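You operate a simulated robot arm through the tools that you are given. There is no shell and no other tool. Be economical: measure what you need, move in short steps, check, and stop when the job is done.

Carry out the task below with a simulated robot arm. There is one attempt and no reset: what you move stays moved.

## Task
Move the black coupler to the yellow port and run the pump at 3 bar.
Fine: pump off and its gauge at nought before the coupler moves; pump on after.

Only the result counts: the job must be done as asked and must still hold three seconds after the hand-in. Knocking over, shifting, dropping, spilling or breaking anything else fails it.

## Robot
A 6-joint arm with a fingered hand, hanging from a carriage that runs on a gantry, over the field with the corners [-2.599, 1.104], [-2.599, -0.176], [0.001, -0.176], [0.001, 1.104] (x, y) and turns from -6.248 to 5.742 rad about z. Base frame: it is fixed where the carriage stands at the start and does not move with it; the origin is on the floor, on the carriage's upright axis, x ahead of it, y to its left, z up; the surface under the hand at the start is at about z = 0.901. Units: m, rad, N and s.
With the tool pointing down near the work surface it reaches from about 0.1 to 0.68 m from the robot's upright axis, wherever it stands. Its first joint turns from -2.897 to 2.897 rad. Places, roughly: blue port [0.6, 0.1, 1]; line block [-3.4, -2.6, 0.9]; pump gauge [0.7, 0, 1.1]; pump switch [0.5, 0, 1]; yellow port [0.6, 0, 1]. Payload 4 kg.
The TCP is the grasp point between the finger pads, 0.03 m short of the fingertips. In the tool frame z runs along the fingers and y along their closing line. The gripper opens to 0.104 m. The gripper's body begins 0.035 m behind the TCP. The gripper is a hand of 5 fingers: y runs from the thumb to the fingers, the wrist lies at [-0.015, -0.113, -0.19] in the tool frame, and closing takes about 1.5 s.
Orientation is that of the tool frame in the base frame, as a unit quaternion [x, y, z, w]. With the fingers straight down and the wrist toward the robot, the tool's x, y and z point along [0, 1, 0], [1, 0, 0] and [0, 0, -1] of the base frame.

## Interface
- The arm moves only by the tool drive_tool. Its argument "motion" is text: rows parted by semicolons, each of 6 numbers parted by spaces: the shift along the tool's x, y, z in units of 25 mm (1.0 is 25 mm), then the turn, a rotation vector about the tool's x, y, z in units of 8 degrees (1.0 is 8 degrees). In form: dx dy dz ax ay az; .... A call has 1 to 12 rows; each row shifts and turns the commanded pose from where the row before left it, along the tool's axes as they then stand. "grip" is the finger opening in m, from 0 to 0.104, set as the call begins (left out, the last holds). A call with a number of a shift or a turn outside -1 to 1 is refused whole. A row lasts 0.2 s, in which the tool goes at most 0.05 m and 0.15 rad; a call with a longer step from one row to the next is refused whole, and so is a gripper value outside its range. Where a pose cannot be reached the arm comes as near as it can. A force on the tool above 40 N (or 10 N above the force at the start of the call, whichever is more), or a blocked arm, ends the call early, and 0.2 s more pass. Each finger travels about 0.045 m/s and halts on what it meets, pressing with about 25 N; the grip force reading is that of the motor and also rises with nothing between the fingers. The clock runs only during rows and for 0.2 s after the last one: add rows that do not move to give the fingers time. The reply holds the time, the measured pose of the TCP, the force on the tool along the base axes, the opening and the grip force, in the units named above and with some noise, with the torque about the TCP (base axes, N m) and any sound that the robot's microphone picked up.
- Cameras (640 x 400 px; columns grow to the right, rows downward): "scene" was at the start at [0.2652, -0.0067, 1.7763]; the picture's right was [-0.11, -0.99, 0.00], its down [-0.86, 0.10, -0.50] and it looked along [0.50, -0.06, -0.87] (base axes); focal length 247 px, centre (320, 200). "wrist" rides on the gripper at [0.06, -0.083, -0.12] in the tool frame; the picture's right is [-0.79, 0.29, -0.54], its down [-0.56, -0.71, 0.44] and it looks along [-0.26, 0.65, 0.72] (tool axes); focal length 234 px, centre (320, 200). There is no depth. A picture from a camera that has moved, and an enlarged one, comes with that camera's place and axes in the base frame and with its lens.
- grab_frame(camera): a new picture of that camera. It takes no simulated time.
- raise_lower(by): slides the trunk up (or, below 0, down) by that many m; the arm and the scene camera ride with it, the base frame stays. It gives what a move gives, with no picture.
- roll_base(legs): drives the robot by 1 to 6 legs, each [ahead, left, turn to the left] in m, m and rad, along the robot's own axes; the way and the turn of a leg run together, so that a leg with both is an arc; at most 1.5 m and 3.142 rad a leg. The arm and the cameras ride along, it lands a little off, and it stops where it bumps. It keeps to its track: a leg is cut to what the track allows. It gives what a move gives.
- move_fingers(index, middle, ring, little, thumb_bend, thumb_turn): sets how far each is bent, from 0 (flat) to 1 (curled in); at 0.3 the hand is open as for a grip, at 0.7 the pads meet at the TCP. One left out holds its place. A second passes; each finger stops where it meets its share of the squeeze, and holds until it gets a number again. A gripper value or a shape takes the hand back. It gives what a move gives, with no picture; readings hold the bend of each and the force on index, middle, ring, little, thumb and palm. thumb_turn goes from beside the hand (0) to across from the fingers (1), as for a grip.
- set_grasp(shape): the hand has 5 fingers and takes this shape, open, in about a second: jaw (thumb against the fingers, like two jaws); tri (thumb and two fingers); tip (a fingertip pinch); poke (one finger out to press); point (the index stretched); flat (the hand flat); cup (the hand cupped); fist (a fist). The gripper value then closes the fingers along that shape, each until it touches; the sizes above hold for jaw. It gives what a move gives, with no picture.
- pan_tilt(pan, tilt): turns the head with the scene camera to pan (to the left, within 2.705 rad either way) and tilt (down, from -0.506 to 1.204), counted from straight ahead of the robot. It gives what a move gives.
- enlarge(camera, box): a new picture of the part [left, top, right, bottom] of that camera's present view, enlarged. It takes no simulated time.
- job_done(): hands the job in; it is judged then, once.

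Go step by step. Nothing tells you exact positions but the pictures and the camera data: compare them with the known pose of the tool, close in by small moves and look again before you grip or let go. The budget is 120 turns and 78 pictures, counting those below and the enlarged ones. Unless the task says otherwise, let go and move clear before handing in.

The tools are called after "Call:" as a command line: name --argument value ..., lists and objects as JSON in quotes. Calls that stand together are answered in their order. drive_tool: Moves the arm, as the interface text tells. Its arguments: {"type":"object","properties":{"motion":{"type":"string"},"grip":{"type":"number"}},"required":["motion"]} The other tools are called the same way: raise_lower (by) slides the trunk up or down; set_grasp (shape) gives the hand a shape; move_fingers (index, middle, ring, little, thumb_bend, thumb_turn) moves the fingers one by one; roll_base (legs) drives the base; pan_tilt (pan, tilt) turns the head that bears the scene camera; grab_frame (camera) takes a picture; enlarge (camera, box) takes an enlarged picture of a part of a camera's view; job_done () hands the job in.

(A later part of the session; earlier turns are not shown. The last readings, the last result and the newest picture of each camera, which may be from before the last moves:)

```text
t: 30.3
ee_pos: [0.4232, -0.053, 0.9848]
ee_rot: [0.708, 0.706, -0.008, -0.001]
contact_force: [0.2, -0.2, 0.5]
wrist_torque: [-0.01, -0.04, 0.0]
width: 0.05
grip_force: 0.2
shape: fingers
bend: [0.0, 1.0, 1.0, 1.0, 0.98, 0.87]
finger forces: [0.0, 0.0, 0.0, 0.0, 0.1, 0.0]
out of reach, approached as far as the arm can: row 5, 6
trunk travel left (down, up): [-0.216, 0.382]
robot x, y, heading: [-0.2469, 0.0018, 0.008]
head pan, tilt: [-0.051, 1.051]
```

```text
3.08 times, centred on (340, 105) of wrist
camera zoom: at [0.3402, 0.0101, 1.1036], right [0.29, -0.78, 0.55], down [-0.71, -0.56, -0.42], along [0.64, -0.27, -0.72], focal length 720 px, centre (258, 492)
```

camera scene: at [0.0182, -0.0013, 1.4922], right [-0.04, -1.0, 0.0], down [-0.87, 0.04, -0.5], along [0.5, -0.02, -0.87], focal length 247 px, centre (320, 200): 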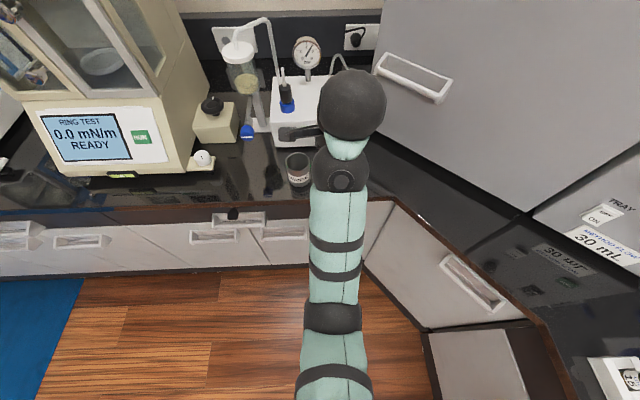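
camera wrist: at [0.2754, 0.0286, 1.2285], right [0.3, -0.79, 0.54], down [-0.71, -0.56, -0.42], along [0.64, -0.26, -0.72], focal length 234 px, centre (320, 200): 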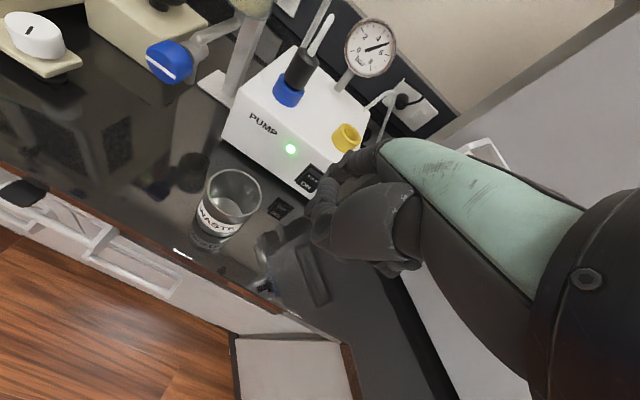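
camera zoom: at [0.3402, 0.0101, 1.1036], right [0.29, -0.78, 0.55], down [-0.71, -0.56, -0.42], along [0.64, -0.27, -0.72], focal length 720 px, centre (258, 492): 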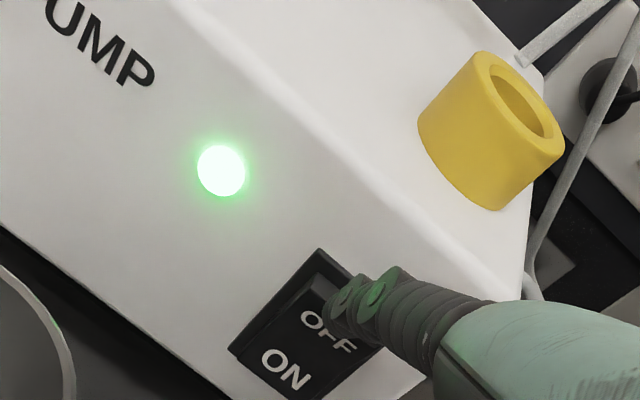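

I've hit the reach limit; I retreat, bring the carriage 0.1 m forward, and re-approach.

Call:
drive_tool --motion "0 -1 0 0 0 0; 0 -1 0 0 0 0; 0 -1 0 0 0 0; 0 -1 0 0 0 0; 0 -1 0 0 0 0; 0 0 0 0 0 0"

Call:
roll_base --legs '[[0.1, 0, 0]]'

Call:
enlarge --camera "scene" --box '[270, 110, 390, 200]'

```text
t: 31.7
ee_pos: [0.3627, -0.0663, 0.932]
ee_rot: [0.707, 0.707, -0.005, -0.002]
contact_force: [0.2, 0.3, 0.1]
wrist_torque: [-0.02, -0.01, 0.02]
width: 0.0501
grip_force: 0.0
shape: fingers
bend: [0.0, 1.0, 1.0, 1.0, 0.98, 0.87]
finger forces: [0.0, 0.0, 0.0, 0.0, 0.1, 0.0]
out of reach, approached as far as the arm can: row 1, 2, 3, 4, 5
trunk travel left (down, up): [-0.216, 0.382]
robot x, y, heading: [-0.2461, -0.0011, 0.008]
head pan, tilt: [-0.051, 1.051]
```

```text
t: 32.8
ee_pos: [0.4597, -0.0661, 0.9299]
ee_rot: [0.708, 0.707, -0.006, -0.004]
contact_force: [-7.0, -0.8, -7.1]
wrist_torque: [-0.08, 0.48, 0.04]
width: 0.0335
grip_force: 5.0
shape: fingers
bend: [0.15, 1.0, 1.0, 1.0, 0.98, 0.87]
finger forces: [9.9, 0.1, 0.0, 0.0, 0.0, 0.0]
trunk travel left (down, up): [-0.216, 0.382]
robot x, y, heading: [-0.1464, 0.003, 0.011]
head pan, tilt: [-0.051, 1.051]
```

```text
4.44 times, centred on (330, 155) of scene
camera zoom: at [0.117, -0.0008, 1.4916], right [-0.04, -1.0, 0.0], down [-0.87, 0.04, -0.5], along [0.49, -0.02, -0.87], focal length 1098 px, centre (276, 400)
```

zoom: 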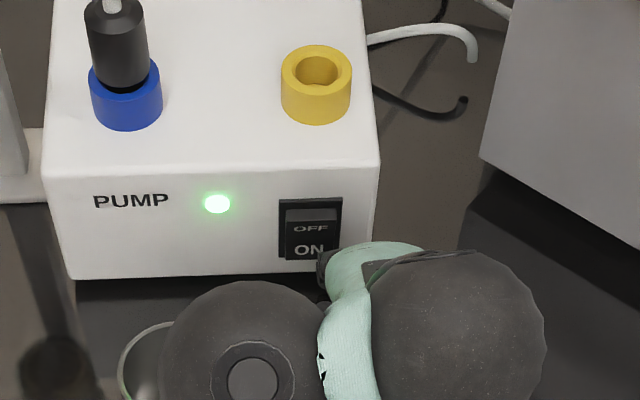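

The arm slid down and the finger is lightly touching the pump front. I back off gently, then rise.

Call:
drive_tool --motion "0 -0.4 0 0 0 0; 0 -0.4 0 0 0 0; 0 -0.4 0 0 0 0"

Call:
grab_frame --camera "scene"

Call:
grab_frame --camera "wrist"

```text
t: 33.6
ee_pos: [0.4448, -0.0673, 0.9163]
ee_rot: [0.706, 0.708, -0.005, -0.002]
contact_force: [-12.9, 2.7, 4.1]
wrist_torque: [0.1, -0.33, 0.35]
width: 0.0435
grip_force: 6.1
shape: fingers
bend: [0.04, 1.0, 1.0, 1.0, 0.98, 0.87]
finger forces: [12.6, 0.0, 0.1, 0.0, 0.1, 0.1]
out of reach, approached as far as the arm can: row 1, 2, 3
trunk travel left (down, up): [-0.216, 0.382]
robot x, y, heading: [-0.1465, -0.0018, 0.005]
head pan, tilt: [-0.051, 1.051]
```

```text
40 pictures are left
camera scene: at [0.1172, -0.0006, 1.4919], right [-0.04, -1.0, 0.0], down [-0.87, 0.04, -0.5], along [0.5, -0.02, -0.87], focal length 247 px, centre (320, 200)
```

scene: 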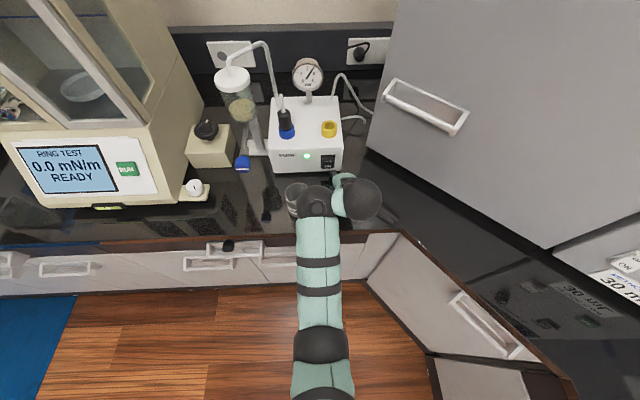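

```text
39 pictures are left
camera wrist: at [0.3615, -0.0066, 1.0362], right [0.3, -0.79, 0.54], down [-0.71, -0.56, -0.43], along [0.64, -0.26, -0.72], focal length 234 px, centre (320, 200)
```

wrist: 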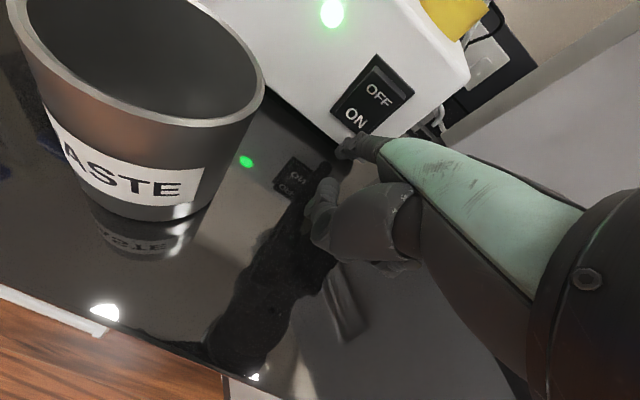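

The finger is touching the bench/pump base now. I raise the hand straight up.

Call:
drive_tool --motion "0 0 -0.6 0 0 0; 0 0 -0.6 0 0 0; 0 0 -0.6 0 0 0; 0 0 -0.6 0 0 0; 0 0 0 0 0 0"

```text
t: 34.8
ee_pos: [0.4751, -0.0752, 0.9488]
ee_rot: [0.707, 0.707, -0.006, -0.004]
contact_force: [-9.7, -0.6, -2.7]
wrist_torque: [-0.01, 0.35, 0.07]
width: 0.0259
grip_force: 5.5
shape: fingers
bend: [0.23, 1.0, 1.0, 1.0, 0.98, 0.87]
finger forces: [10.5, 0.0, 0.1, 0.0, 0.0, 0.2]
out of reach, approached as far as the arm can: row 1, 2, 3, 4
trunk travel left (down, up): [-0.216, 0.382]
robot x, y, heading: [-0.1461, -0.0012, 0.011]
head pan, tilt: [-0.051, 1.051]
```

Call:
roll_base --legs '[[-0.13, 0, 0]]'

Call:
raise_lower --by 0.12

Call:
grab_frame --camera "scene"

```text
t: 36.1
ee_pos: [0.3469, -0.0759, 0.9489]
ee_rot: [0.707, 0.707, -0.005, -0.003]
contact_force: [-0.1, 1.1, -0.1]
wrist_torque: [0.0, 0.02, -0.01]
width: 0.0503
grip_force: 0.0
shape: fingers
bend: [0.0, 1.0, 1.0, 1.0, 0.98, 0.87]
finger forces: [0.0, 0.1, 0.0, 0.0, 0.0, 0.0]
trunk travel left (down, up): [-0.216, 0.382]
robot x, y, heading: [-0.2753, 0.0006, 0.006]
head pan, tilt: [-0.051, 1.051]
```

```text
t: 37.6
ee_pos: [0.3471, -0.0757, 1.0703]
ee_rot: [0.707, 0.707, -0.005, -0.003]
contact_force: [0.2, 0.2, -0.3]
wrist_torque: [0.03, 0.0, 0.0]
width: 0.05
grip_force: 0.0
shape: fingers
bend: [0.0, 1.0, 1.0, 1.0, 0.98, 0.87]
finger forces: [0.1, 0.0, 0.1, 0.0, 0.1, 0.0]
trunk travel left (down, up): [-0.336, 0.262]
robot x, y, heading: [-0.2743, -0.0006, 0.008]
head pan, tilt: [-0.051, 1.051]
```

```text
38 pictures are left
camera scene: at [-0.0108, -0.0018, 1.6121], right [-0.04, -1.0, 0.0], down [-0.87, 0.04, -0.5], along [0.5, -0.02, -0.87], focal length 247 px, centre (320, 200)
```

scene: 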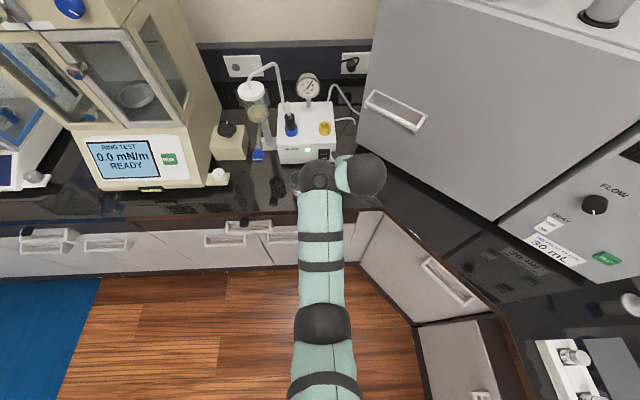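

I restore the trunk to its original height and re-form the arm near its starting posture.

Call:
raise_lower --by 0.164

Call:
drive_tool --motion "0 -0.5 -0.6 0 0 0; 0 -0.5 -0.6 0 0 0; 0 -0.5 -0.6 0 0 0; 0 -0.5 -0.6 0 0 0; 0 -0.5 -0.6 0 0 0; 0 0 0 0 0 0"

Call:
grab_frame --camera "scene"

```text
t: 39.5
ee_pos: [0.3461, -0.0744, 1.2333]
ee_rot: [0.707, 0.707, -0.005, -0.003]
contact_force: [-0.4, 0.2, 0.5]
wrist_torque: [0.0, -0.01, 0.01]
width: 0.0501
grip_force: 0.2
shape: fingers
bend: [0.0, 1.0, 1.0, 1.0, 0.98, 0.87]
finger forces: [0.0, 0.0, 0.0, 0.1, 0.0, 0.0]
trunk travel left (down, up): [-0.5, 0.098]
robot x, y, heading: [-0.2781, 0.0025, 0.01]
head pan, tilt: [-0.051, 1.051]
```

```text
t: 40.9
ee_pos: [0.2863, -0.0761, 1.3085]
ee_rot: [0.707, 0.707, -0.004, -0.003]
contact_force: [-0.2, 0.3, 0.3]
wrist_torque: [-0.01, -0.02, 0.02]
width: 0.0502
grip_force: 0.1
shape: fingers
bend: [0.0, 1.0, 1.0, 1.0, 0.98, 0.87]
finger forces: [0.0, 0.0, 0.0, 0.0, 0.0, 0.0]
out of reach, approached as far as the arm can: row 1
trunk travel left (down, up): [-0.5, 0.098]
robot x, y, heading: [-0.2762, -0.0019, 0.008]
head pan, tilt: [-0.051, 1.051]
```

```text
37 pictures are left
camera scene: at [-0.0108, -0.0018, 1.7762], right [-0.04, -1.0, 0.0], down [-0.87, 0.04, -0.5], along [0.5, -0.02, -0.87], focal length 247 px, centre (320, 200)
```

scene: 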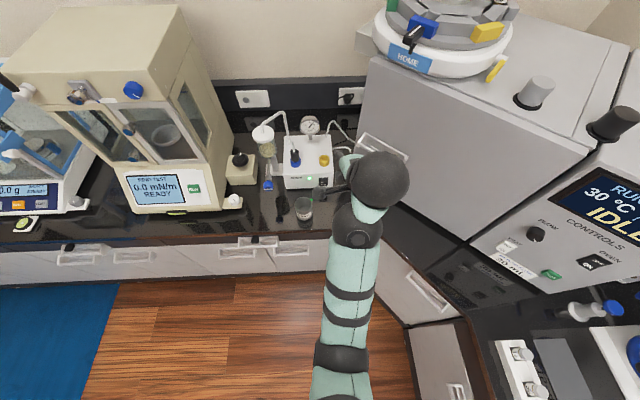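

The posture is good again. I bring the carriage 0.08 m forward and descend straight in front of the pump.

Call:
roll_base --legs '[[0.08, 0, 0]]'

Call:
drive_tool --motion "0 0 1 0 0 0; 0 0 1 0 0 0; 0.2 0 1 0 0 0; 0.2 0 1 0 0 0; 0.2 0 1 0 0 0; 0.2 0 1 0 0 0; 0.2 0 1 0 0 0; 0 0 1 0 0 0; 0 0 1 0 0 0; 0 0 1 0 0 0; 0 0 0 0 0 0"

Call:
enlarge --camera "scene" --box '[250, 100, 400, 220]'

```text
t: 42.0
ee_pos: [0.3652, -0.0743, 1.3093]
ee_rot: [0.706, 0.708, -0.005, -0.003]
contact_force: [-0.4, -0.7, 0.4]
wrist_torque: [-0.04, 0.02, -0.03]
width: 0.0505
grip_force: 0.0
shape: fingers
bend: [0.0, 1.0, 1.0, 1.0, 0.98, 0.87]
finger forces: [0.0, 0.0, 0.0, 0.1, 0.0, 0.0]
trunk travel left (down, up): [-0.5, 0.098]
robot x, y, heading: [-0.1965, 0.0003, 0.006]
head pan, tilt: [-0.051, 1.051]
```

```text
t: 44.4
ee_pos: [0.3632, -0.0589, 1.1725]
ee_rot: [0.706, 0.708, -0.005, -0.002]
contact_force: [0.2, -0.2, -0.2]
wrist_torque: [0.0, -0.02, -0.01]
width: 0.0502
grip_force: 0.1
shape: fingers
bend: [0.0, 1.0, 1.0, 1.0, 0.98, 0.87]
finger forces: [0.0, 0.1, 0.1, 0.0, 0.0, 0.0]
out of reach, approached as far as the arm can: row 6, 7, 8, 9, 10
trunk travel left (down, up): [-0.5, 0.098]
robot x, y, heading: [-0.1973, -0.0004, 0.008]
head pan, tilt: [-0.051, 1.051]
```

```text
3.33 times, centred on (325, 160) of scene
camera zoom: at [0.068, -0.001, 1.7762], right [-0.04, -1.0, 0.0], down [-0.87, 0.04, -0.5], along [0.5, -0.02, -0.87], focal length 823 px, centre (303, 333)
```

zoom: 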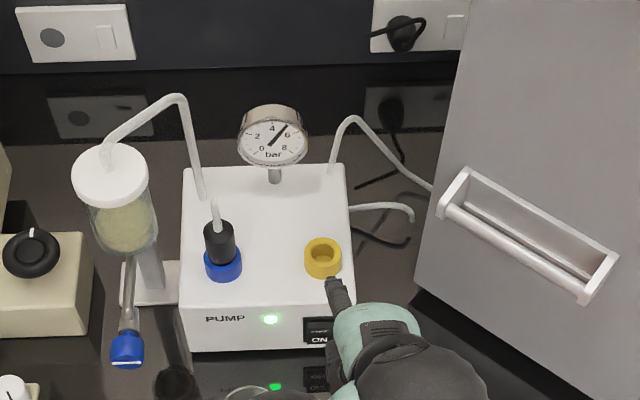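

Lower reach needs a lower trunk while the arm stays in its comfortable posture. I raise the arm then lower the trunk by the same amount and more.

Call:
drive_tool --motion "0 0 -1 0 0 0; 0 0 -1 0 0 0; 0 0 -1 0 0 0; 0 0 -1 0 0 0; 0 0 -1 0 0 0; 0 0 -1 0 0 0; 0 0 -1 0 0 0; 0 0 0 0 0 0"

Call:
raise_lower --by -0.34

Call:
enlarge --camera "wrist" --box '[200, 40, 440, 240]'

```text
t: 46.1
ee_pos: [0.3669, -0.0598, 1.3421]
ee_rot: [0.707, 0.707, -0.005, -0.002]
contact_force: [-0.1, 0.2, 0.1]
wrist_torque: [0.01, -0.02, 0.02]
width: 0.05
grip_force: 0.1
shape: fingers
bend: [0.0, 1.0, 1.0, 1.0, 0.98, 0.87]
finger forces: [0.1, 0.0, 0.0, 0.0, 0.0, 0.0]
out of reach, approached as far as the arm can: row 1
trunk travel left (down, up): [-0.5, 0.098]
robot x, y, heading: [-0.1962, -0.0003, 0.008]
head pan, tilt: [-0.051, 1.051]
```

```text
t: 49.5
ee_pos: [0.3665, -0.0596, 0.9996]
ee_rot: [0.707, 0.707, -0.004, -0.002]
contact_force: [-0.1, -0.1, 0.1]
wrist_torque: [-0.02, 0.0, -0.01]
width: 0.0501
grip_force: 0.1
shape: fingers
bend: [0.0, 1.0, 1.0, 1.0, 0.98, 0.87]
finger forces: [0.1, 0.1, 0.0, 0.0, 0.0, 0.0]
trunk travel left (down, up): [-0.16, 0.438]
robot x, y, heading: [-0.1987, -0.0033, 0.005]
head pan, tilt: [-0.051, 1.051]
```

```text
2.00 times, centred on (320, 140) of wrist
camera zoom: at [0.2834, 0.0018, 1.12], right [0.29, -0.79, 0.54], down [-0.71, -0.56, -0.43], along [0.64, -0.26, -0.72], focal length 468 px, centre (320, 320)
```

zoom: 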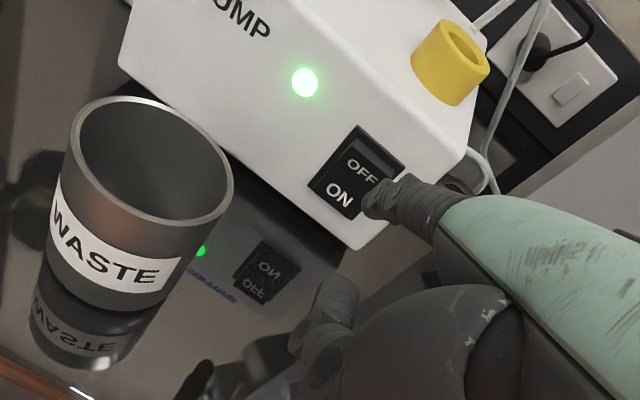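

Call:
drive_tool --motion "0.13 0 0.35 0 0 0; 0.13 0 0.35 0 0 0; 0 0.6 0 0 0 0; 0 0.6 0 0 0 0; 0 0.6 0 0 0 0; 0 0.4 0 0 0 0; 0 0.2 0 0 0 0; 0 0.2 0 0 0 0; 0 0.2 0 0 0 0"

Call:
enlarge --camera "wrist" --box '[240, 20, 420, 170]'

```text
t: 51.5
ee_pos: [0.4341, -0.055, 0.9839]
ee_rot: [0.707, 0.707, -0.005, -0.001]
contact_force: [-22.0, 0.9, 17.3]
wrist_torque: [0.26, -1.63, 0.39]
width: 0.0482
grip_force: 13.2
shape: fingers
bend: [0.01, 1.0, 1.0, 1.0, 0.98, 0.87]
finger forces: [26.5, 0.0, 0.1, 0.1, 0.0, 0.0]
trunk travel left (down, up): [-0.16, 0.438]
robot x, y, heading: [-0.1966, 0.0001, 0.006]
head pan, tilt: [-0.051, 1.051]
```

```text
2.67 times, centred on (330, 95) of wrist
camera zoom: at [0.3506, 0.0076, 1.1025], right [0.29, -0.79, 0.54], down [-0.71, -0.56, -0.43], along [0.64, -0.26, -0.72], focal length 624 px, centre (293, 480)
```

zoom: 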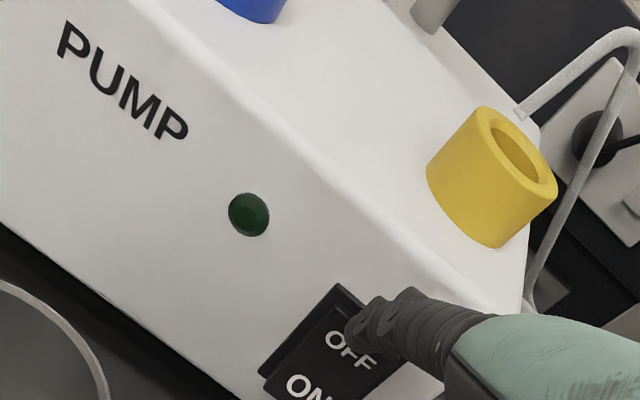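

The lamp is off: the pump is off. I retreat, rise, and check the gauge.

Call:
drive_tool --motion "0 -0.5 0 0 0 0; 0 -0.8 0 0 0 0; 0 -0.8 0 0 0 0; 0 -0.8 0 0 0 0; 0 0 0 0 0 0"

Call:
raise_lower --by 0.2

Call:
set_grasp --shape "tri"

Call:
grab_frame --camera "wrist"

Call:
enlarge --camera "scene" --box '[240, 50, 400, 200]'

```text
t: 52.7
ee_pos: [0.3651, -0.053, 0.9808]
ee_rot: [0.707, 0.707, -0.004, -0.003]
contact_force: [-0.1, -0.2, -0.5]
wrist_torque: [-0.02, -0.04, 0.02]
width: 0.0502
grip_force: 0.0
shape: fingers
bend: [0.0, 1.0, 1.0, 1.0, 0.98, 0.87]
finger forces: [0.1, 0.0, 0.1, 0.1, 0.0, 0.0]
trunk travel left (down, up): [-0.16, 0.438]
robot x, y, heading: [-0.1947, -0.0063, 0.009]
head pan, tilt: [-0.051, 1.051]
```

```text
t: 54.9
ee_pos: [0.3648, -0.0523, 1.1829]
ee_rot: [0.706, 0.708, -0.006, -0.003]
contact_force: [0.2, 0.3, 0.7]
wrist_torque: [-0.02, 0.02, -0.01]
width: 0.0503
grip_force: 0.1
shape: fingers
bend: [0.0, 1.0, 1.0, 1.0, 0.98, 0.87]
finger forces: [0.0, 0.1, 0.0, 0.0, 0.0, 0.0]
trunk travel left (down, up): [-0.36, 0.238]
robot x, y, heading: [-0.1968, -0.0017, 0.008]
head pan, tilt: [-0.051, 1.051]
```

```text
t: 55.8
ee_pos: [0.3645, -0.0518, 1.1828]
ee_rot: [0.707, 0.707, -0.005, -0.003]
contact_force: [0.0, 0.2, -0.2]
wrist_torque: [0.0, -0.02, 0.03]
width: 0.1038
grip_force: 0.1
shape: tri
bend: [0.3, 0.3, 0.99, 0.99, 0.3, 0.97]
finger forces: [0.0, 0.0, 0.0, 0.0, 0.0, 0.0]
trunk travel left (down, up): [-0.36, 0.238]
robot x, y, heading: [-0.1993, -0.0009, 0.009]
head pan, tilt: [-0.051, 1.051]
```

```text
33 pictures are left
camera wrist: at [0.2814, 0.0085, 1.3018], right [0.29, -0.79, 0.54], down [-0.71, -0.56, -0.43], along [0.64, -0.26, -0.72], focal length 234 px, centre (320, 200)
```

wrist: 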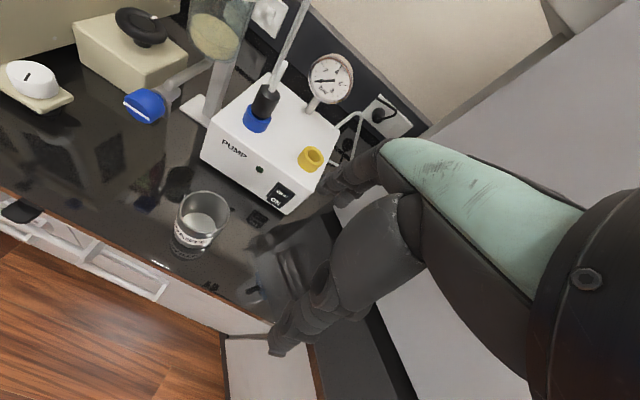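

```text
2.67 times, centred on (320, 125) of scene
camera zoom: at [0.068, -0.001, 1.6362], right [-0.04, -1.0, 0.0], down [-0.87, 0.04, -0.5], along [0.5, -0.02, -0.87], focal length 659 px, centre (320, 400)
```

zoom: 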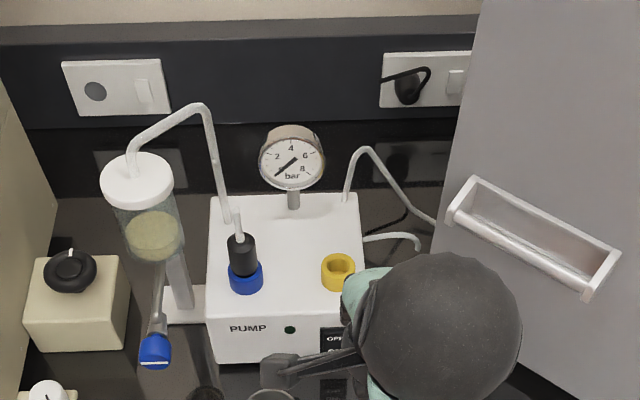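

The gauge has fallen towards zero. The funnel and its pipe crowd the coupler on the left, so I'll approach with the hand leaned to the right. First I bring the carriage forward at this height and lean the hand.

Call:
roll_base --legs '[[0.19, 0, 0]]'

Call:
drive_tool --motion "0 0 -0.9 0 0 0; 0 0 -0.9 0 0 0; 0 0 -0.9 0 0 0; 0 0 0 0 0 0"

Call:
enlarge --camera "wrist" --box '[0, 0, 400, 300]'

Call:
enlarge --camera "scene" --box '[200, 60, 420, 260]'

```text
t: 57.3
ee_pos: [0.55, -0.0526, 1.1822]
ee_rot: [0.706, 0.708, -0.004, -0.003]
contact_force: [-0.5, -0.8, -0.2]
wrist_torque: [0.01, 0.04, -0.04]
width: 0.1036
grip_force: 0.1
shape: tri
bend: [0.3, 0.3, 0.99, 0.99, 0.3, 0.97]
finger forces: [0.0, 0.1, 0.0, 0.1, 0.0, 0.0]
trunk travel left (down, up): [-0.36, 0.238]
robot x, y, heading: [-0.012, 0.0021, 0.005]
head pan, tilt: [-0.051, 1.051]
```

```text
t: 58.3
ee_pos: [0.5689, -0.052, 1.2335]
ee_rot: [0.706, 0.708, -0.005, -0.001]
contact_force: [1.1, -0.3, 0.4]
wrist_torque: [0.02, -0.02, -0.01]
width: 0.1037
grip_force: 0.1
shape: tri
bend: [0.3, 0.3, 0.99, 0.99, 0.3, 0.97]
finger forces: [0.0, 0.1, 0.1, 0.1, 0.0, 0.0]
out of reach, approached as far as the arm can: row 2, 3
trunk travel left (down, up): [-0.36, 0.238]
robot x, y, heading: [-0.0122, 0.0015, 0.012]
head pan, tilt: [-0.051, 1.051]
```

```text
1.33 times, centred on (200, 150) of wrist
camera zoom: at [0.4854, 0.0088, 1.3535], right [0.29, -0.79, 0.54], down [-0.71, -0.56, -0.43], along [0.64, -0.26, -0.72], focal length 312 px, centre (480, 267)
```

zoom: 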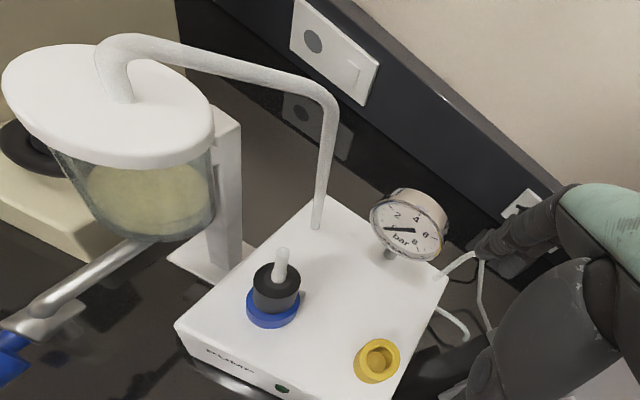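

```text
2.00 times, centred on (310, 160) of scene
camera zoom: at [0.255, 0.0004, 1.6362], right [-0.04, -1.0, 0.0], down [-0.87, 0.04, -0.5], along [0.5, -0.02, -0.87], focal length 494 px, centre (340, 280)
```

zoom: 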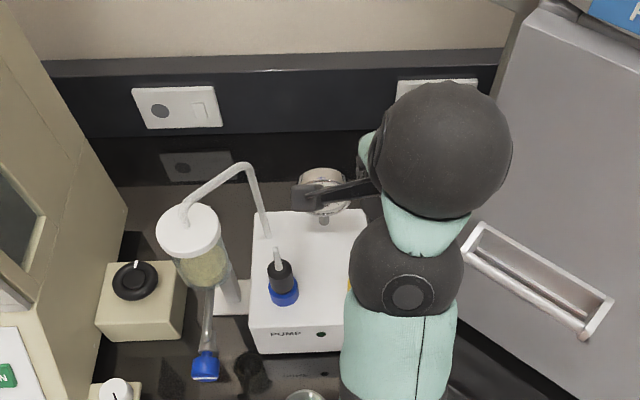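

Gauge is about zero. Refined: coupler axis ≈ (0.597, 0.0675), black top z≈1.073; yellow ≈ (0.595,-0.0435), rim z≈1.033. I lean the hand 20° right and move above the coupler.

Call:
drive_tool --motion "0 0 0.5 0 0.833 0; 0 0 0 0 0.833 0; 0 0 0 0 0.833 0; 0.67 0.2 0.72 0 0 0; 0.67 0.2 0.72 0 0 0; 0.67 0.2 0.72 0 0 0; 0.67 0.2 0.72 0 0 0; 0.67 0.2 0.72 0 0 0; 0 0 0 0 0 0"

Call:
grab_frame --camera "wrist"

Call:
enlarge --camera "scene" --box '[200, 60, 420, 260]'

```text
t: 60.3
ee_pos: [0.6146, 0.0659, 1.1477]
ee_rot: [0.696, 0.697, 0.117, -0.124]
contact_force: [0.5, 0.2, 0.7]
wrist_torque: [0.03, 0.0, -0.04]
width: 0.1037
grip_force: 0.0
shape: tri
bend: [0.3, 0.3, 0.99, 0.99, 0.3, 0.97]
finger forces: [0.0, 0.0, 0.1, 0.0, 0.0, 0.1]
out of reach, approached as far as the arm can: row 2, 3
trunk travel left (down, up): [-0.36, 0.238]
robot x, y, heading: [-0.0105, -0.0004, 0.007]
head pan, tilt: [-0.051, 1.051]
```

```text
29 pictures are left
camera wrist: at [0.5321, 0.0834, 1.2807], right [0.29, -0.93, 0.24], down [-0.71, -0.38, -0.59], along [0.64, 0.0, -0.77], focal length 234 px, centre (320, 200)
```

wrist: 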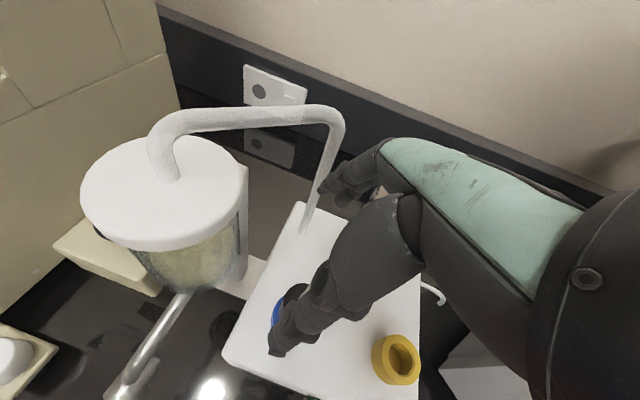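

```text
2.00 times, centred on (310, 160) of scene
camera zoom: at [0.255, 0.0004, 1.6362], right [-0.04, -1.0, 0.0], down [-0.87, 0.04, -0.5], along [0.5, -0.02, -0.87], focal length 494 px, centre (340, 280)
```

zoom: 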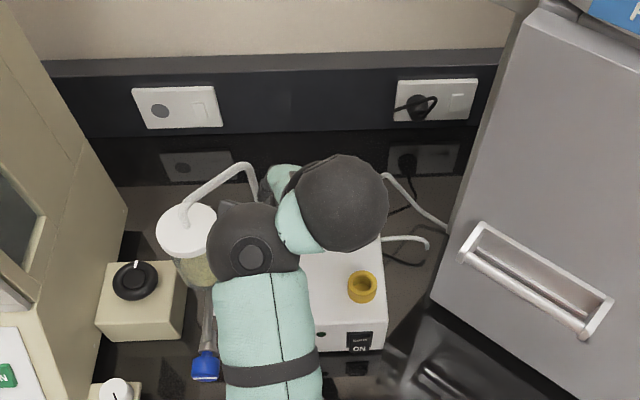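

The forearm ball is near the funnel cap, so I yaw the hand 15° left (swinging the wrist away to the right) and centre over the coupler.

Call:
drive_tool --motion "0 0 0 0.32 0 -0.88; 0 0 0 0.32 0 -0.88; -0.17 -0.36 0.5 0 0 0; -0.16 -0.36 0.5 0 0 0; 0 0 0 0 0 0"

Call:
enlarge --camera "wrist" --box '[160, 150, 440, 390]'

Call:
enlarge --camera "scene" --box '[220, 90, 380, 220]'

```text
t: 60.7
ee_pos: [0.6178, 0.0645, 1.1474]
ee_rot: [0.67, 0.721, 0.113, -0.137]
contact_force: [50.6, 19.5, 0.3]
wrist_torque: [-2.83, 7.7, -2.12]
width: 0.1038
grip_force: 0.0
shape: tri
bend: [0.3, 0.3, 0.99, 0.99, 0.3, 0.97]
finger forces: [0.0, 0.1, 0.0, 0.1, 0.1, 0.0]
trunk travel left (down, up): [-0.36, 0.238]
robot x, y, heading: [-0.0074, 0.0011, 0.009]
head pan, tilt: [-0.051, 1.051]
stopped in row 2: the force on the tool passed its limit at 295 N (the readings are from after the stop); the commanded pose is now the measured one
```

```text
1.67 times, centred on (300, 270) of wrist
camera zoom: at [0.534, 0.0728, 1.2814], right [0.36, -0.9, 0.23], down [-0.69, -0.43, -0.59], along [0.63, 0.06, -0.78], focal length 390 px, centre (353, 83)
```

zoom: 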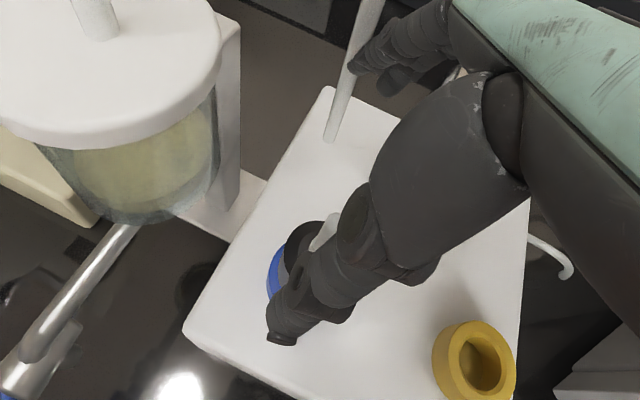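

```text
3.08 times, centred on (300, 155) of scene
camera zoom: at [0.2547, 0.0005, 1.636], right [-0.04, -1.0, 0.0], down [-0.87, 0.04, -0.5], along [0.5, -0.02, -0.87], focal length 760 px, centre (382, 338)
```

zoom: 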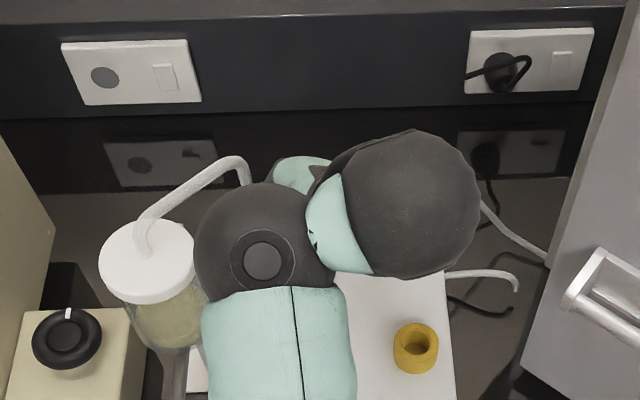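

That was the camera bracket meeting the forearm; I undo the yaw. The scene view shows the ball still clear of the funnel, so I go with no yaw and centre over the coupler.

Call:
drive_tool --motion "0 0 0 -0.2 0 0.55; 0 -0.2 0 0 0 0; -0.2 -0.3 0.4 0 0 0; -0.2 -0.3 0.4 0 0 0; 0 0 0 0 0 0"

Call:
enlarge --camera "wrist" --box '[160, 150, 440, 390]'

```text
t: 61.9
ee_pos: [0.5956, 0.0622, 1.1257]
ee_rot: [0.696, 0.696, 0.119, -0.131]
contact_force: [0.3, 0.6, -0.9]
wrist_torque: [0.01, -0.02, 0.0]
width: 0.1038
grip_force: 0.0
shape: tri
bend: [0.3, 0.3, 0.99, 0.99, 0.3, 0.97]
finger forces: [0.1, 0.1, 0.1, 0.0, 0.1, 0.0]
trunk travel left (down, up): [-0.36, 0.238]
robot x, y, heading: [-0.0096, 0.0023, 0.004]
head pan, tilt: [-0.051, 1.051]
```

```text
1.67 times, centred on (300, 270) of wrist
camera zoom: at [0.5136, 0.0776, 1.2597], right [0.3, -0.93, 0.23], down [-0.72, -0.37, -0.59], along [0.63, 0.01, -0.77], focal length 390 px, centre (353, 83)
```

zoom: 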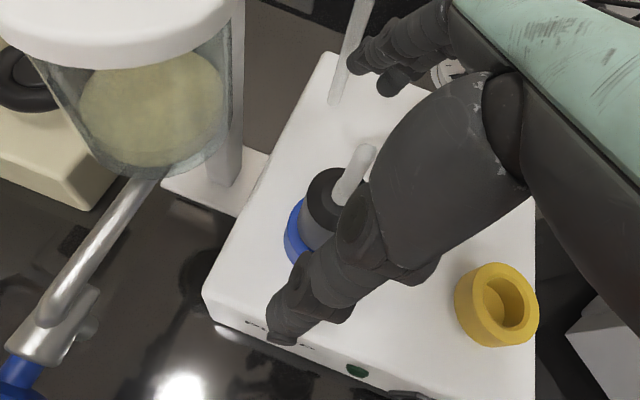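

The coupler is between thumb and fingers and matches my coordinates. I descend 55 mm to the grip height.

Call:
drive_tool --motion "-0.19 0 0.52 0 0 0; -0.19 0 0.52 0 0 0; -0.19 0 0.52 0 0 0; -0.19 0 0.5 0 0 0; 0 0 0 0 0 0"

Call:
enlarge --camera "wrist" --box '[160, 120, 440, 390]'

```text
t: 63.1
ee_pos: [0.5776, 0.061, 1.0898]
ee_rot: [0.697, 0.695, 0.116, -0.132]
contact_force: [0.1, 0.0, -0.2]
wrist_torque: [0.01, 0.02, -0.01]
width: 0.1037
grip_force: 0.0
shape: tri
bend: [0.3, 0.3, 0.99, 0.99, 0.3, 0.97]
finger forces: [0.0, 0.0, 0.0, 0.0, 0.0, 0.0]
out of reach, approached as far as the arm can: row 2, 3, 4
trunk travel left (down, up): [-0.36, 0.238]
robot x, y, heading: [-0.011, -0.0015, 0.007]
head pan, tilt: [-0.051, 1.051]
```

```text
1.48 times, centred on (300, 255) of wrist
camera zoom: at [0.4954, 0.0769, 1.2235], right [0.3, -0.93, 0.23], down [-0.72, -0.38, -0.59], along [0.63, 0.01, -0.78], focal length 347 px, centre (350, 118)
```

zoom: 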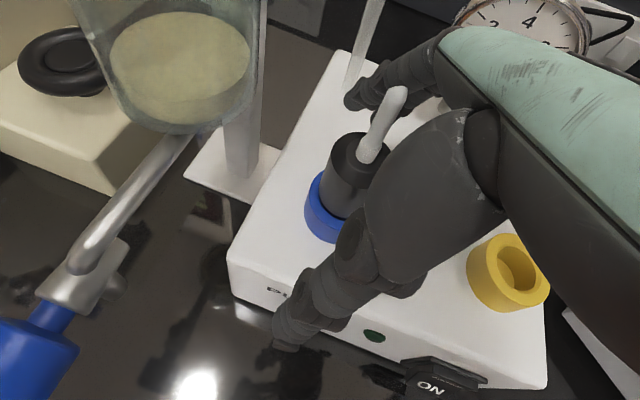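

The arm is at its lower limit again; I rise 0.1 m, then lower the trunk by the difference.

Call:
drive_tool --motion "0.27 0 -0.75 0 0 0; 0.27 0 -0.75 0 0 0; 0.27 0 -0.75 0 0 0; 0.27 0 -0.75 0 0 0; 0.27 0 -0.75 0 0 0; 0 0 0 0 0 0"

```text
t: 64.5
ee_pos: [0.5782, 0.0597, 1.1894]
ee_rot: [0.697, 0.695, 0.118, -0.131]
contact_force: [0.1, -0.4, -0.3]
wrist_torque: [-0.02, -0.03, 0.0]
width: 0.1041
grip_force: 0.0
shape: tri
bend: [0.3, 0.3, 0.99, 0.99, 0.3, 0.97]
finger forces: [0.0, 0.0, 0.0, 0.1, 0.1, 0.1]
trunk travel left (down, up): [-0.36, 0.238]
robot x, y, heading: [-0.0116, 0.001, 0.01]
head pan, tilt: [-0.051, 1.051]
```

Call:
drive_tool --motion "0.05 0.4 0 0 0 0; 0.05 0.36 0 0 0 0; 0 0 0 0 0 0"

Call:
raise_lower --by -0.085

Call:
enlarge --camera "wrist" --box '[160, 120, 440, 390]'

Call:
enlarge --camera "scene" --box '[200, 60, 420, 260]'

```text
t: 65.3
ee_pos: [0.5971, 0.062, 1.1901]
ee_rot: [0.696, 0.696, 0.118, -0.131]
contact_force: [0.1, 0.6, 0.8]
wrist_torque: [-0.01, 0.0, -0.01]
width: 0.1037
grip_force: 0.1
shape: tri
bend: [0.3, 0.3, 0.99, 0.99, 0.3, 0.97]
finger forces: [0.0, 0.0, 0.1, 0.1, 0.0, 0.1]
trunk travel left (down, up): [-0.36, 0.238]
robot x, y, heading: [-0.0112, 0.0047, 0.006]
head pan, tilt: [-0.051, 1.051]
```

```text
t: 66.5
ee_pos: [0.5972, 0.0609, 1.1064]
ee_rot: [0.696, 0.695, 0.119, -0.131]
contact_force: [-0.2, 0.0, -0.4]
wrist_torque: [0.0, -0.02, 0.03]
width: 0.1038
grip_force: 0.1
shape: tri
bend: [0.3, 0.3, 0.99, 0.99, 0.3, 0.97]
finger forces: [0.1, 0.0, 0.0, 0.0, 0.0, 0.0]
trunk travel left (down, up): [-0.275, 0.323]
robot x, y, heading: [-0.008, 0.0038, 0.008]
head pan, tilt: [-0.051, 1.051]
```

```text
1.48 times, centred on (300, 255) of wrist
camera zoom: at [0.5153, 0.0773, 1.2385], right [0.3, -0.93, 0.23], down [-0.72, -0.37, -0.59], along [0.63, 0.01, -0.77], focal length 347 px, centre (350, 118)
```

zoom: 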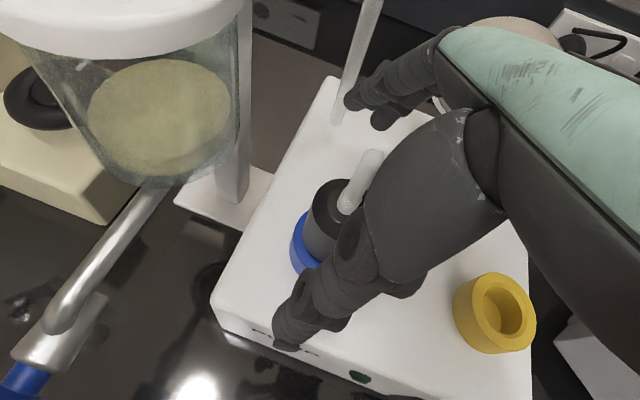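

```text
2.00 times, centred on (310, 160) of scene
camera zoom: at [0.255, 0.0004, 1.5512], right [-0.04, -1.0, 0.0], down [-0.87, 0.04, -0.5], along [0.5, -0.02, -0.87], focal length 494 px, centre (340, 280)
```

zoom: 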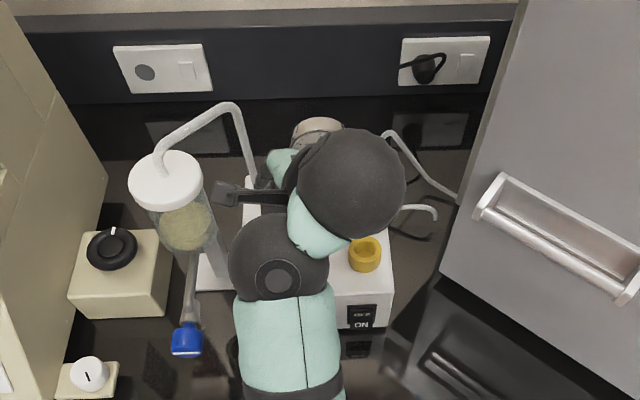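

All clear. I lower 30 mm more and close on the black body.

Call:
raise_lower --by -0.03

Call:
drive_tool --motion "0 0 0 0 0 0; 0 0 0 0 0 0; 0 0 0 0 0 0; 0 0 0 0 0 0; 0 0 0 0 0 0; 0 0 0 0 0 0; 0 0 0 0 0 0; 0 0 0 0 0 0" --grip 0.02

Call:
enlarge --camera "wrist" --box '[160, 120, 440, 390]'

```text
t: 67.3
ee_pos: [0.5975, 0.0621, 1.0743]
ee_rot: [0.697, 0.695, 0.119, -0.131]
contact_force: [-0.5, -0.4, -0.1]
wrist_torque: [0.01, -0.01, 0.0]
width: 0.1039
grip_force: 0.1
shape: tri
bend: [0.3, 0.3, 0.99, 0.99, 0.3, 0.97]
finger forces: [0.0, 0.0, 0.1, 0.0, 0.1, 0.0]
trunk travel left (down, up): [-0.245, 0.353]
robot x, y, heading: [-0.0091, 0.0009, 0.007]
head pan, tilt: [-0.051, 1.051]
```

```text
t: 69.1
ee_pos: [0.5963, 0.0612, 1.0745]
ee_rot: [0.696, 0.696, 0.118, -0.131]
contact_force: [-2.0, 0.6, -0.3]
wrist_torque: [0.01, 0.08, 0.01]
width: 0.0219
grip_force: 25.1
shape: tri
bend: [0.73, 0.59, 1.0, 1.0, 0.74, 1.0]
finger forces: [9.4, 11.4, 0.0, 0.0, 22.6, 0.1]
trunk travel left (down, up): [-0.245, 0.353]
robot x, y, heading: [-0.0096, 0.0002, 0.005]
head pan, tilt: [-0.051, 1.051]
```

```text
1.48 times, centred on (300, 255) of wrist
camera zoom: at [0.5149, 0.0774, 1.2082], right [0.3, -0.93, 0.23], down [-0.72, -0.37, -0.59], along [0.63, 0.01, -0.77], focal length 347 px, centre (350, 118)
```

zoom: 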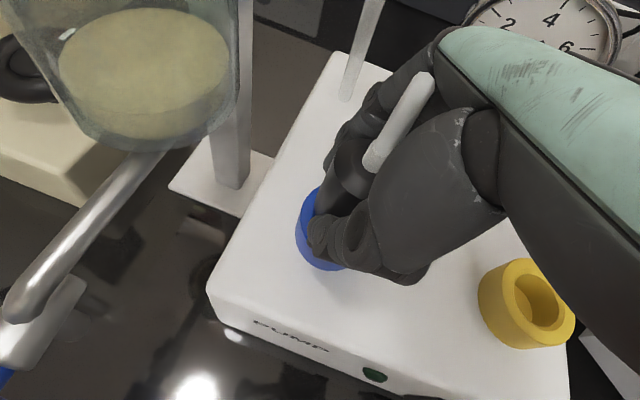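

Call:
enlarge --camera "wrist" --box '[440, 60, 600, 180]'

```text
3.33 times, centred on (520, 120) of wrist
camera zoom: at [0.5149, 0.0774, 1.2082], right [0.3, -0.93, 0.23], down [-0.72, -0.37, -0.59], along [0.63, 0.01, -0.77], focal length 781 px, centre (-347, 467)
```

zoom: 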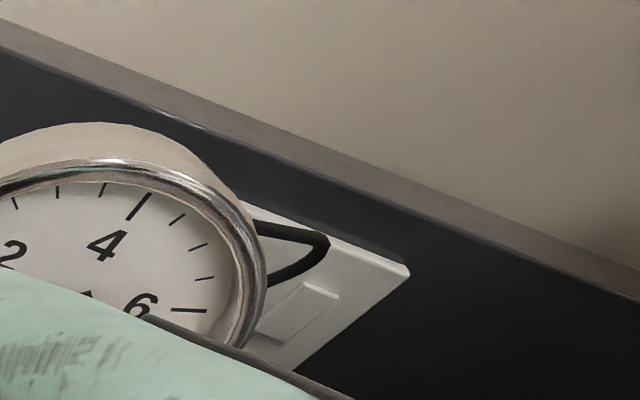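

The needle isn't in the upper half and 17 s have passed since switch-off, so the gauge is at zero. I lift the coupler straight up in small steps.

Call:
drive_tool --motion "0.137 0 -0.376 0 0 0; 0.137 0 -0.376 0 0 0; 0.137 0 -0.376 0 0 0; 0.137 0 -0.376 0 0 0; 0.137 0 -0.376 0 0 0; 0.137 0 -0.376 0 0 0"

Call:
enlarge --camera "wrist" --box '[160, 120, 440, 390]'

```text
t: 70.5
ee_pos: [0.5981, 0.0609, 1.1342]
ee_rot: [0.697, 0.695, 0.118, -0.131]
contact_force: [0.1, -0.4, 0.2]
wrist_torque: [0.03, -0.02, 0.01]
width: 0.0221
grip_force: 24.6
shape: tri
bend: [0.73, 0.59, 1.0, 1.0, 0.74, 1.0]
finger forces: [10.0, 12.6, 0.0, 0.0, 22.0, 0.0]
trunk travel left (down, up): [-0.245, 0.353]
robot x, y, heading: [-0.0099, 0.0004, 0.002]
head pan, tilt: [-0.051, 1.051]
```

```text
1.48 times, centred on (300, 255) of wrist
camera zoom: at [0.5163, 0.0766, 1.2683], right [0.29, -0.93, 0.23], down [-0.72, -0.37, -0.59], along [0.63, 0.01, -0.77], focal length 347 px, centre (350, 118)
```

zoom: 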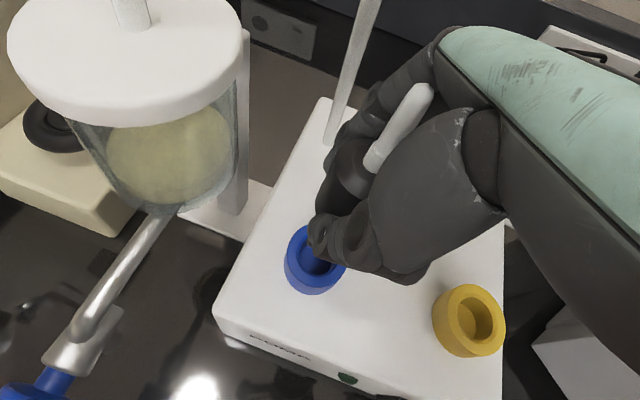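

The coupler is free. From this view the yellow port lies (0.001, −0.1126) m from the blue one, so I move purely −y by 0.112 m.

Call:
drive_tool --motion "-0.702 0 -0.255 0 0 0; -0.702 0 -0.255 0 0 0; -0.702 0 -0.255 0 0 0; -0.702 0 -0.255 0 0 0; -0.702 0 -0.255 0 0 0; -0.702 0 -0.255 0 0 0; 0 0 0 0 0 0"

Call:
enlarge --camera "wrist" --box '[160, 120, 440, 390]'

```text
t: 72.1
ee_pos: [0.6176, -0.0451, 1.1205]
ee_rot: [0.697, 0.695, 0.118, -0.131]
contact_force: [-0.3, 0.4, -1.3]
wrist_torque: [-0.04, -0.02, 0.02]
width: 0.022
grip_force: 24.5
shape: tri
bend: [0.73, 0.59, 1.0, 1.0, 0.74, 1.0]
finger forces: [10.0, 12.8, 0.1, 0.0, 22.0, 0.0]
out of reach, approached as far as the arm can: row 2, 3, 4, 5, 6
trunk travel left (down, up): [-0.245, 0.353]
robot x, y, heading: [-0.0095, 0.0027, 0.008]
head pan, tilt: [-0.051, 1.051]
```

```text
1.48 times, centred on (300, 255) of wrist
camera zoom: at [0.5357, -0.0282, 1.2543], right [0.29, -0.93, 0.23], down [-0.72, -0.37, -0.59], along [0.63, 0.01, -0.77], focal length 347 px, centre (350, 118)
```

zoom: 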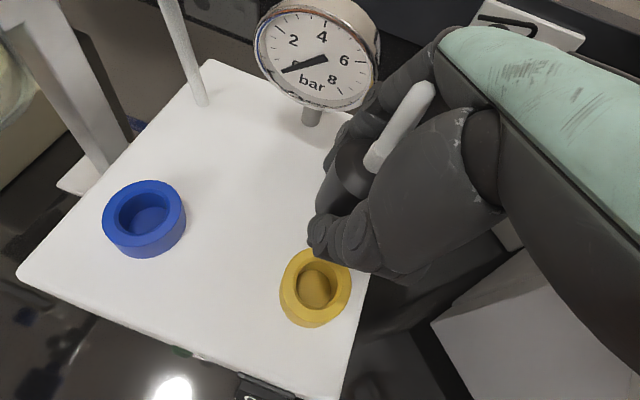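

Reach limit again (gauge clearly reads 0). I move the arm back left 0.06 and shift the carriage right by the same amount.

Call:
drive_tool --motion "0.7 -0.2 0.1 0 0 0; 0.7 -0.2 0.1 0 0 0; 0.7 -0.2 0.1 0 0 0; 0 0 0 0 0 0"

Call:
roll_base --legs '[[0, -0.06, 0]]'

```text
t: 73.1
ee_pos: [0.6057, 0.0089, 1.1322]
ee_rot: [0.696, 0.696, 0.118, -0.13]
contact_force: [-1.1, -0.1, -0.2]
wrist_torque: [-0.02, 0.0, 0.03]
width: 0.0224
grip_force: 24.8
shape: tri
bend: [0.73, 0.59, 1.0, 1.0, 0.74, 1.0]
finger forces: [9.9, 12.7, 0.0, 0.0, 22.0, 0.0]
out of reach, approached as far as the arm can: row 3
trunk travel left (down, up): [-0.245, 0.353]
robot x, y, heading: [-0.0091, -0.0001, 0.003]
head pan, tilt: [-0.051, 1.051]
```

```text
t: 74.0
ee_pos: [0.6059, -0.0503, 1.1308]
ee_rot: [0.697, 0.695, 0.118, -0.13]
contact_force: [-0.4, -0.4, -0.3]
wrist_torque: [0.0, 0.01, 0.03]
width: 0.0221
grip_force: 25.0
shape: tri
bend: [0.73, 0.59, 1.0, 1.0, 0.74, 1.0]
finger forces: [9.9, 12.8, 0.0, 0.0, 22.0, 0.0]
trunk travel left (down, up): [-0.245, 0.353]
robot x, y, heading: [-0.0104, -0.0596, 0.005]
head pan, tilt: [-0.051, 1.051]
```

Call:
drive_tool --motion "-0.14 -0.17 0.4 0 0 0; -0.15 -0.16 0.4 0 0 0; 0 0 0 0 0 0"

Call:
enlarge --camera "wrist" --box '[200, 140, 400, 340]'

Call:
enlarge --camera "scene" --box '[240, 90, 400, 210]'

```text
t: 74.8
ee_pos: [0.5988, -0.0498, 1.1092]
ee_rot: [0.698, 0.695, 0.119, -0.129]
contact_force: [-0.1, -0.2, -0.3]
wrist_torque: [0.01, -0.01, -0.03]
width: 0.0219
grip_force: 24.9
shape: tri
bend: [0.73, 0.59, 1.0, 1.0, 0.74, 1.0]
finger forces: [9.9, 12.9, 0.0, 0.0, 22.0, 0.1]
trunk travel left (down, up): [-0.245, 0.353]
robot x, y, heading: [-0.0108, -0.0584, 0.006]
head pan, tilt: [-0.051, 1.051]
```

```text
2.00 times, centred on (300, 240) of wrist
camera zoom: at [0.5161, -0.0338, 1.2434], right [0.29, -0.93, 0.23], down [-0.72, -0.37, -0.59], along [0.63, 0.01, -0.77], focal length 468 px, centre (360, 120)
```

zoom: 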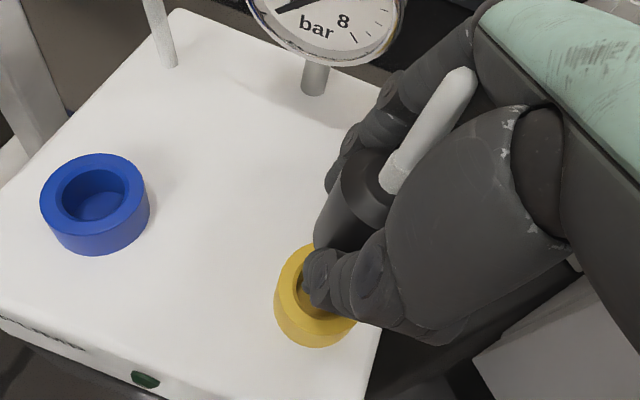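

```text
3.33 times, centred on (320, 150) of scene
camera zoom: at [0.2553, -0.0588, 1.5212], right [-0.04, -1.0, 0.0], down [-0.87, 0.04, -0.5], along [0.5, -0.02, -0.87], focal length 823 px, centre (320, 367)
```

zoom: 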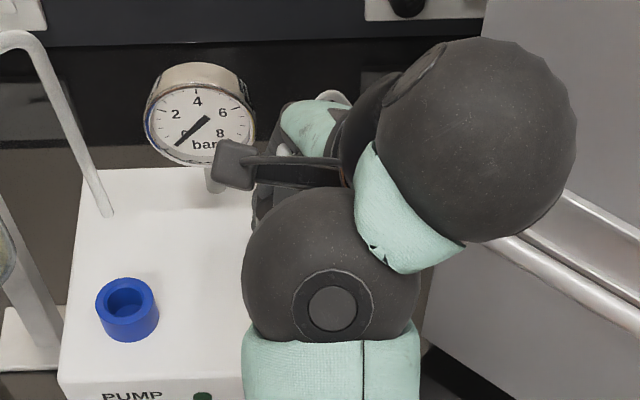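

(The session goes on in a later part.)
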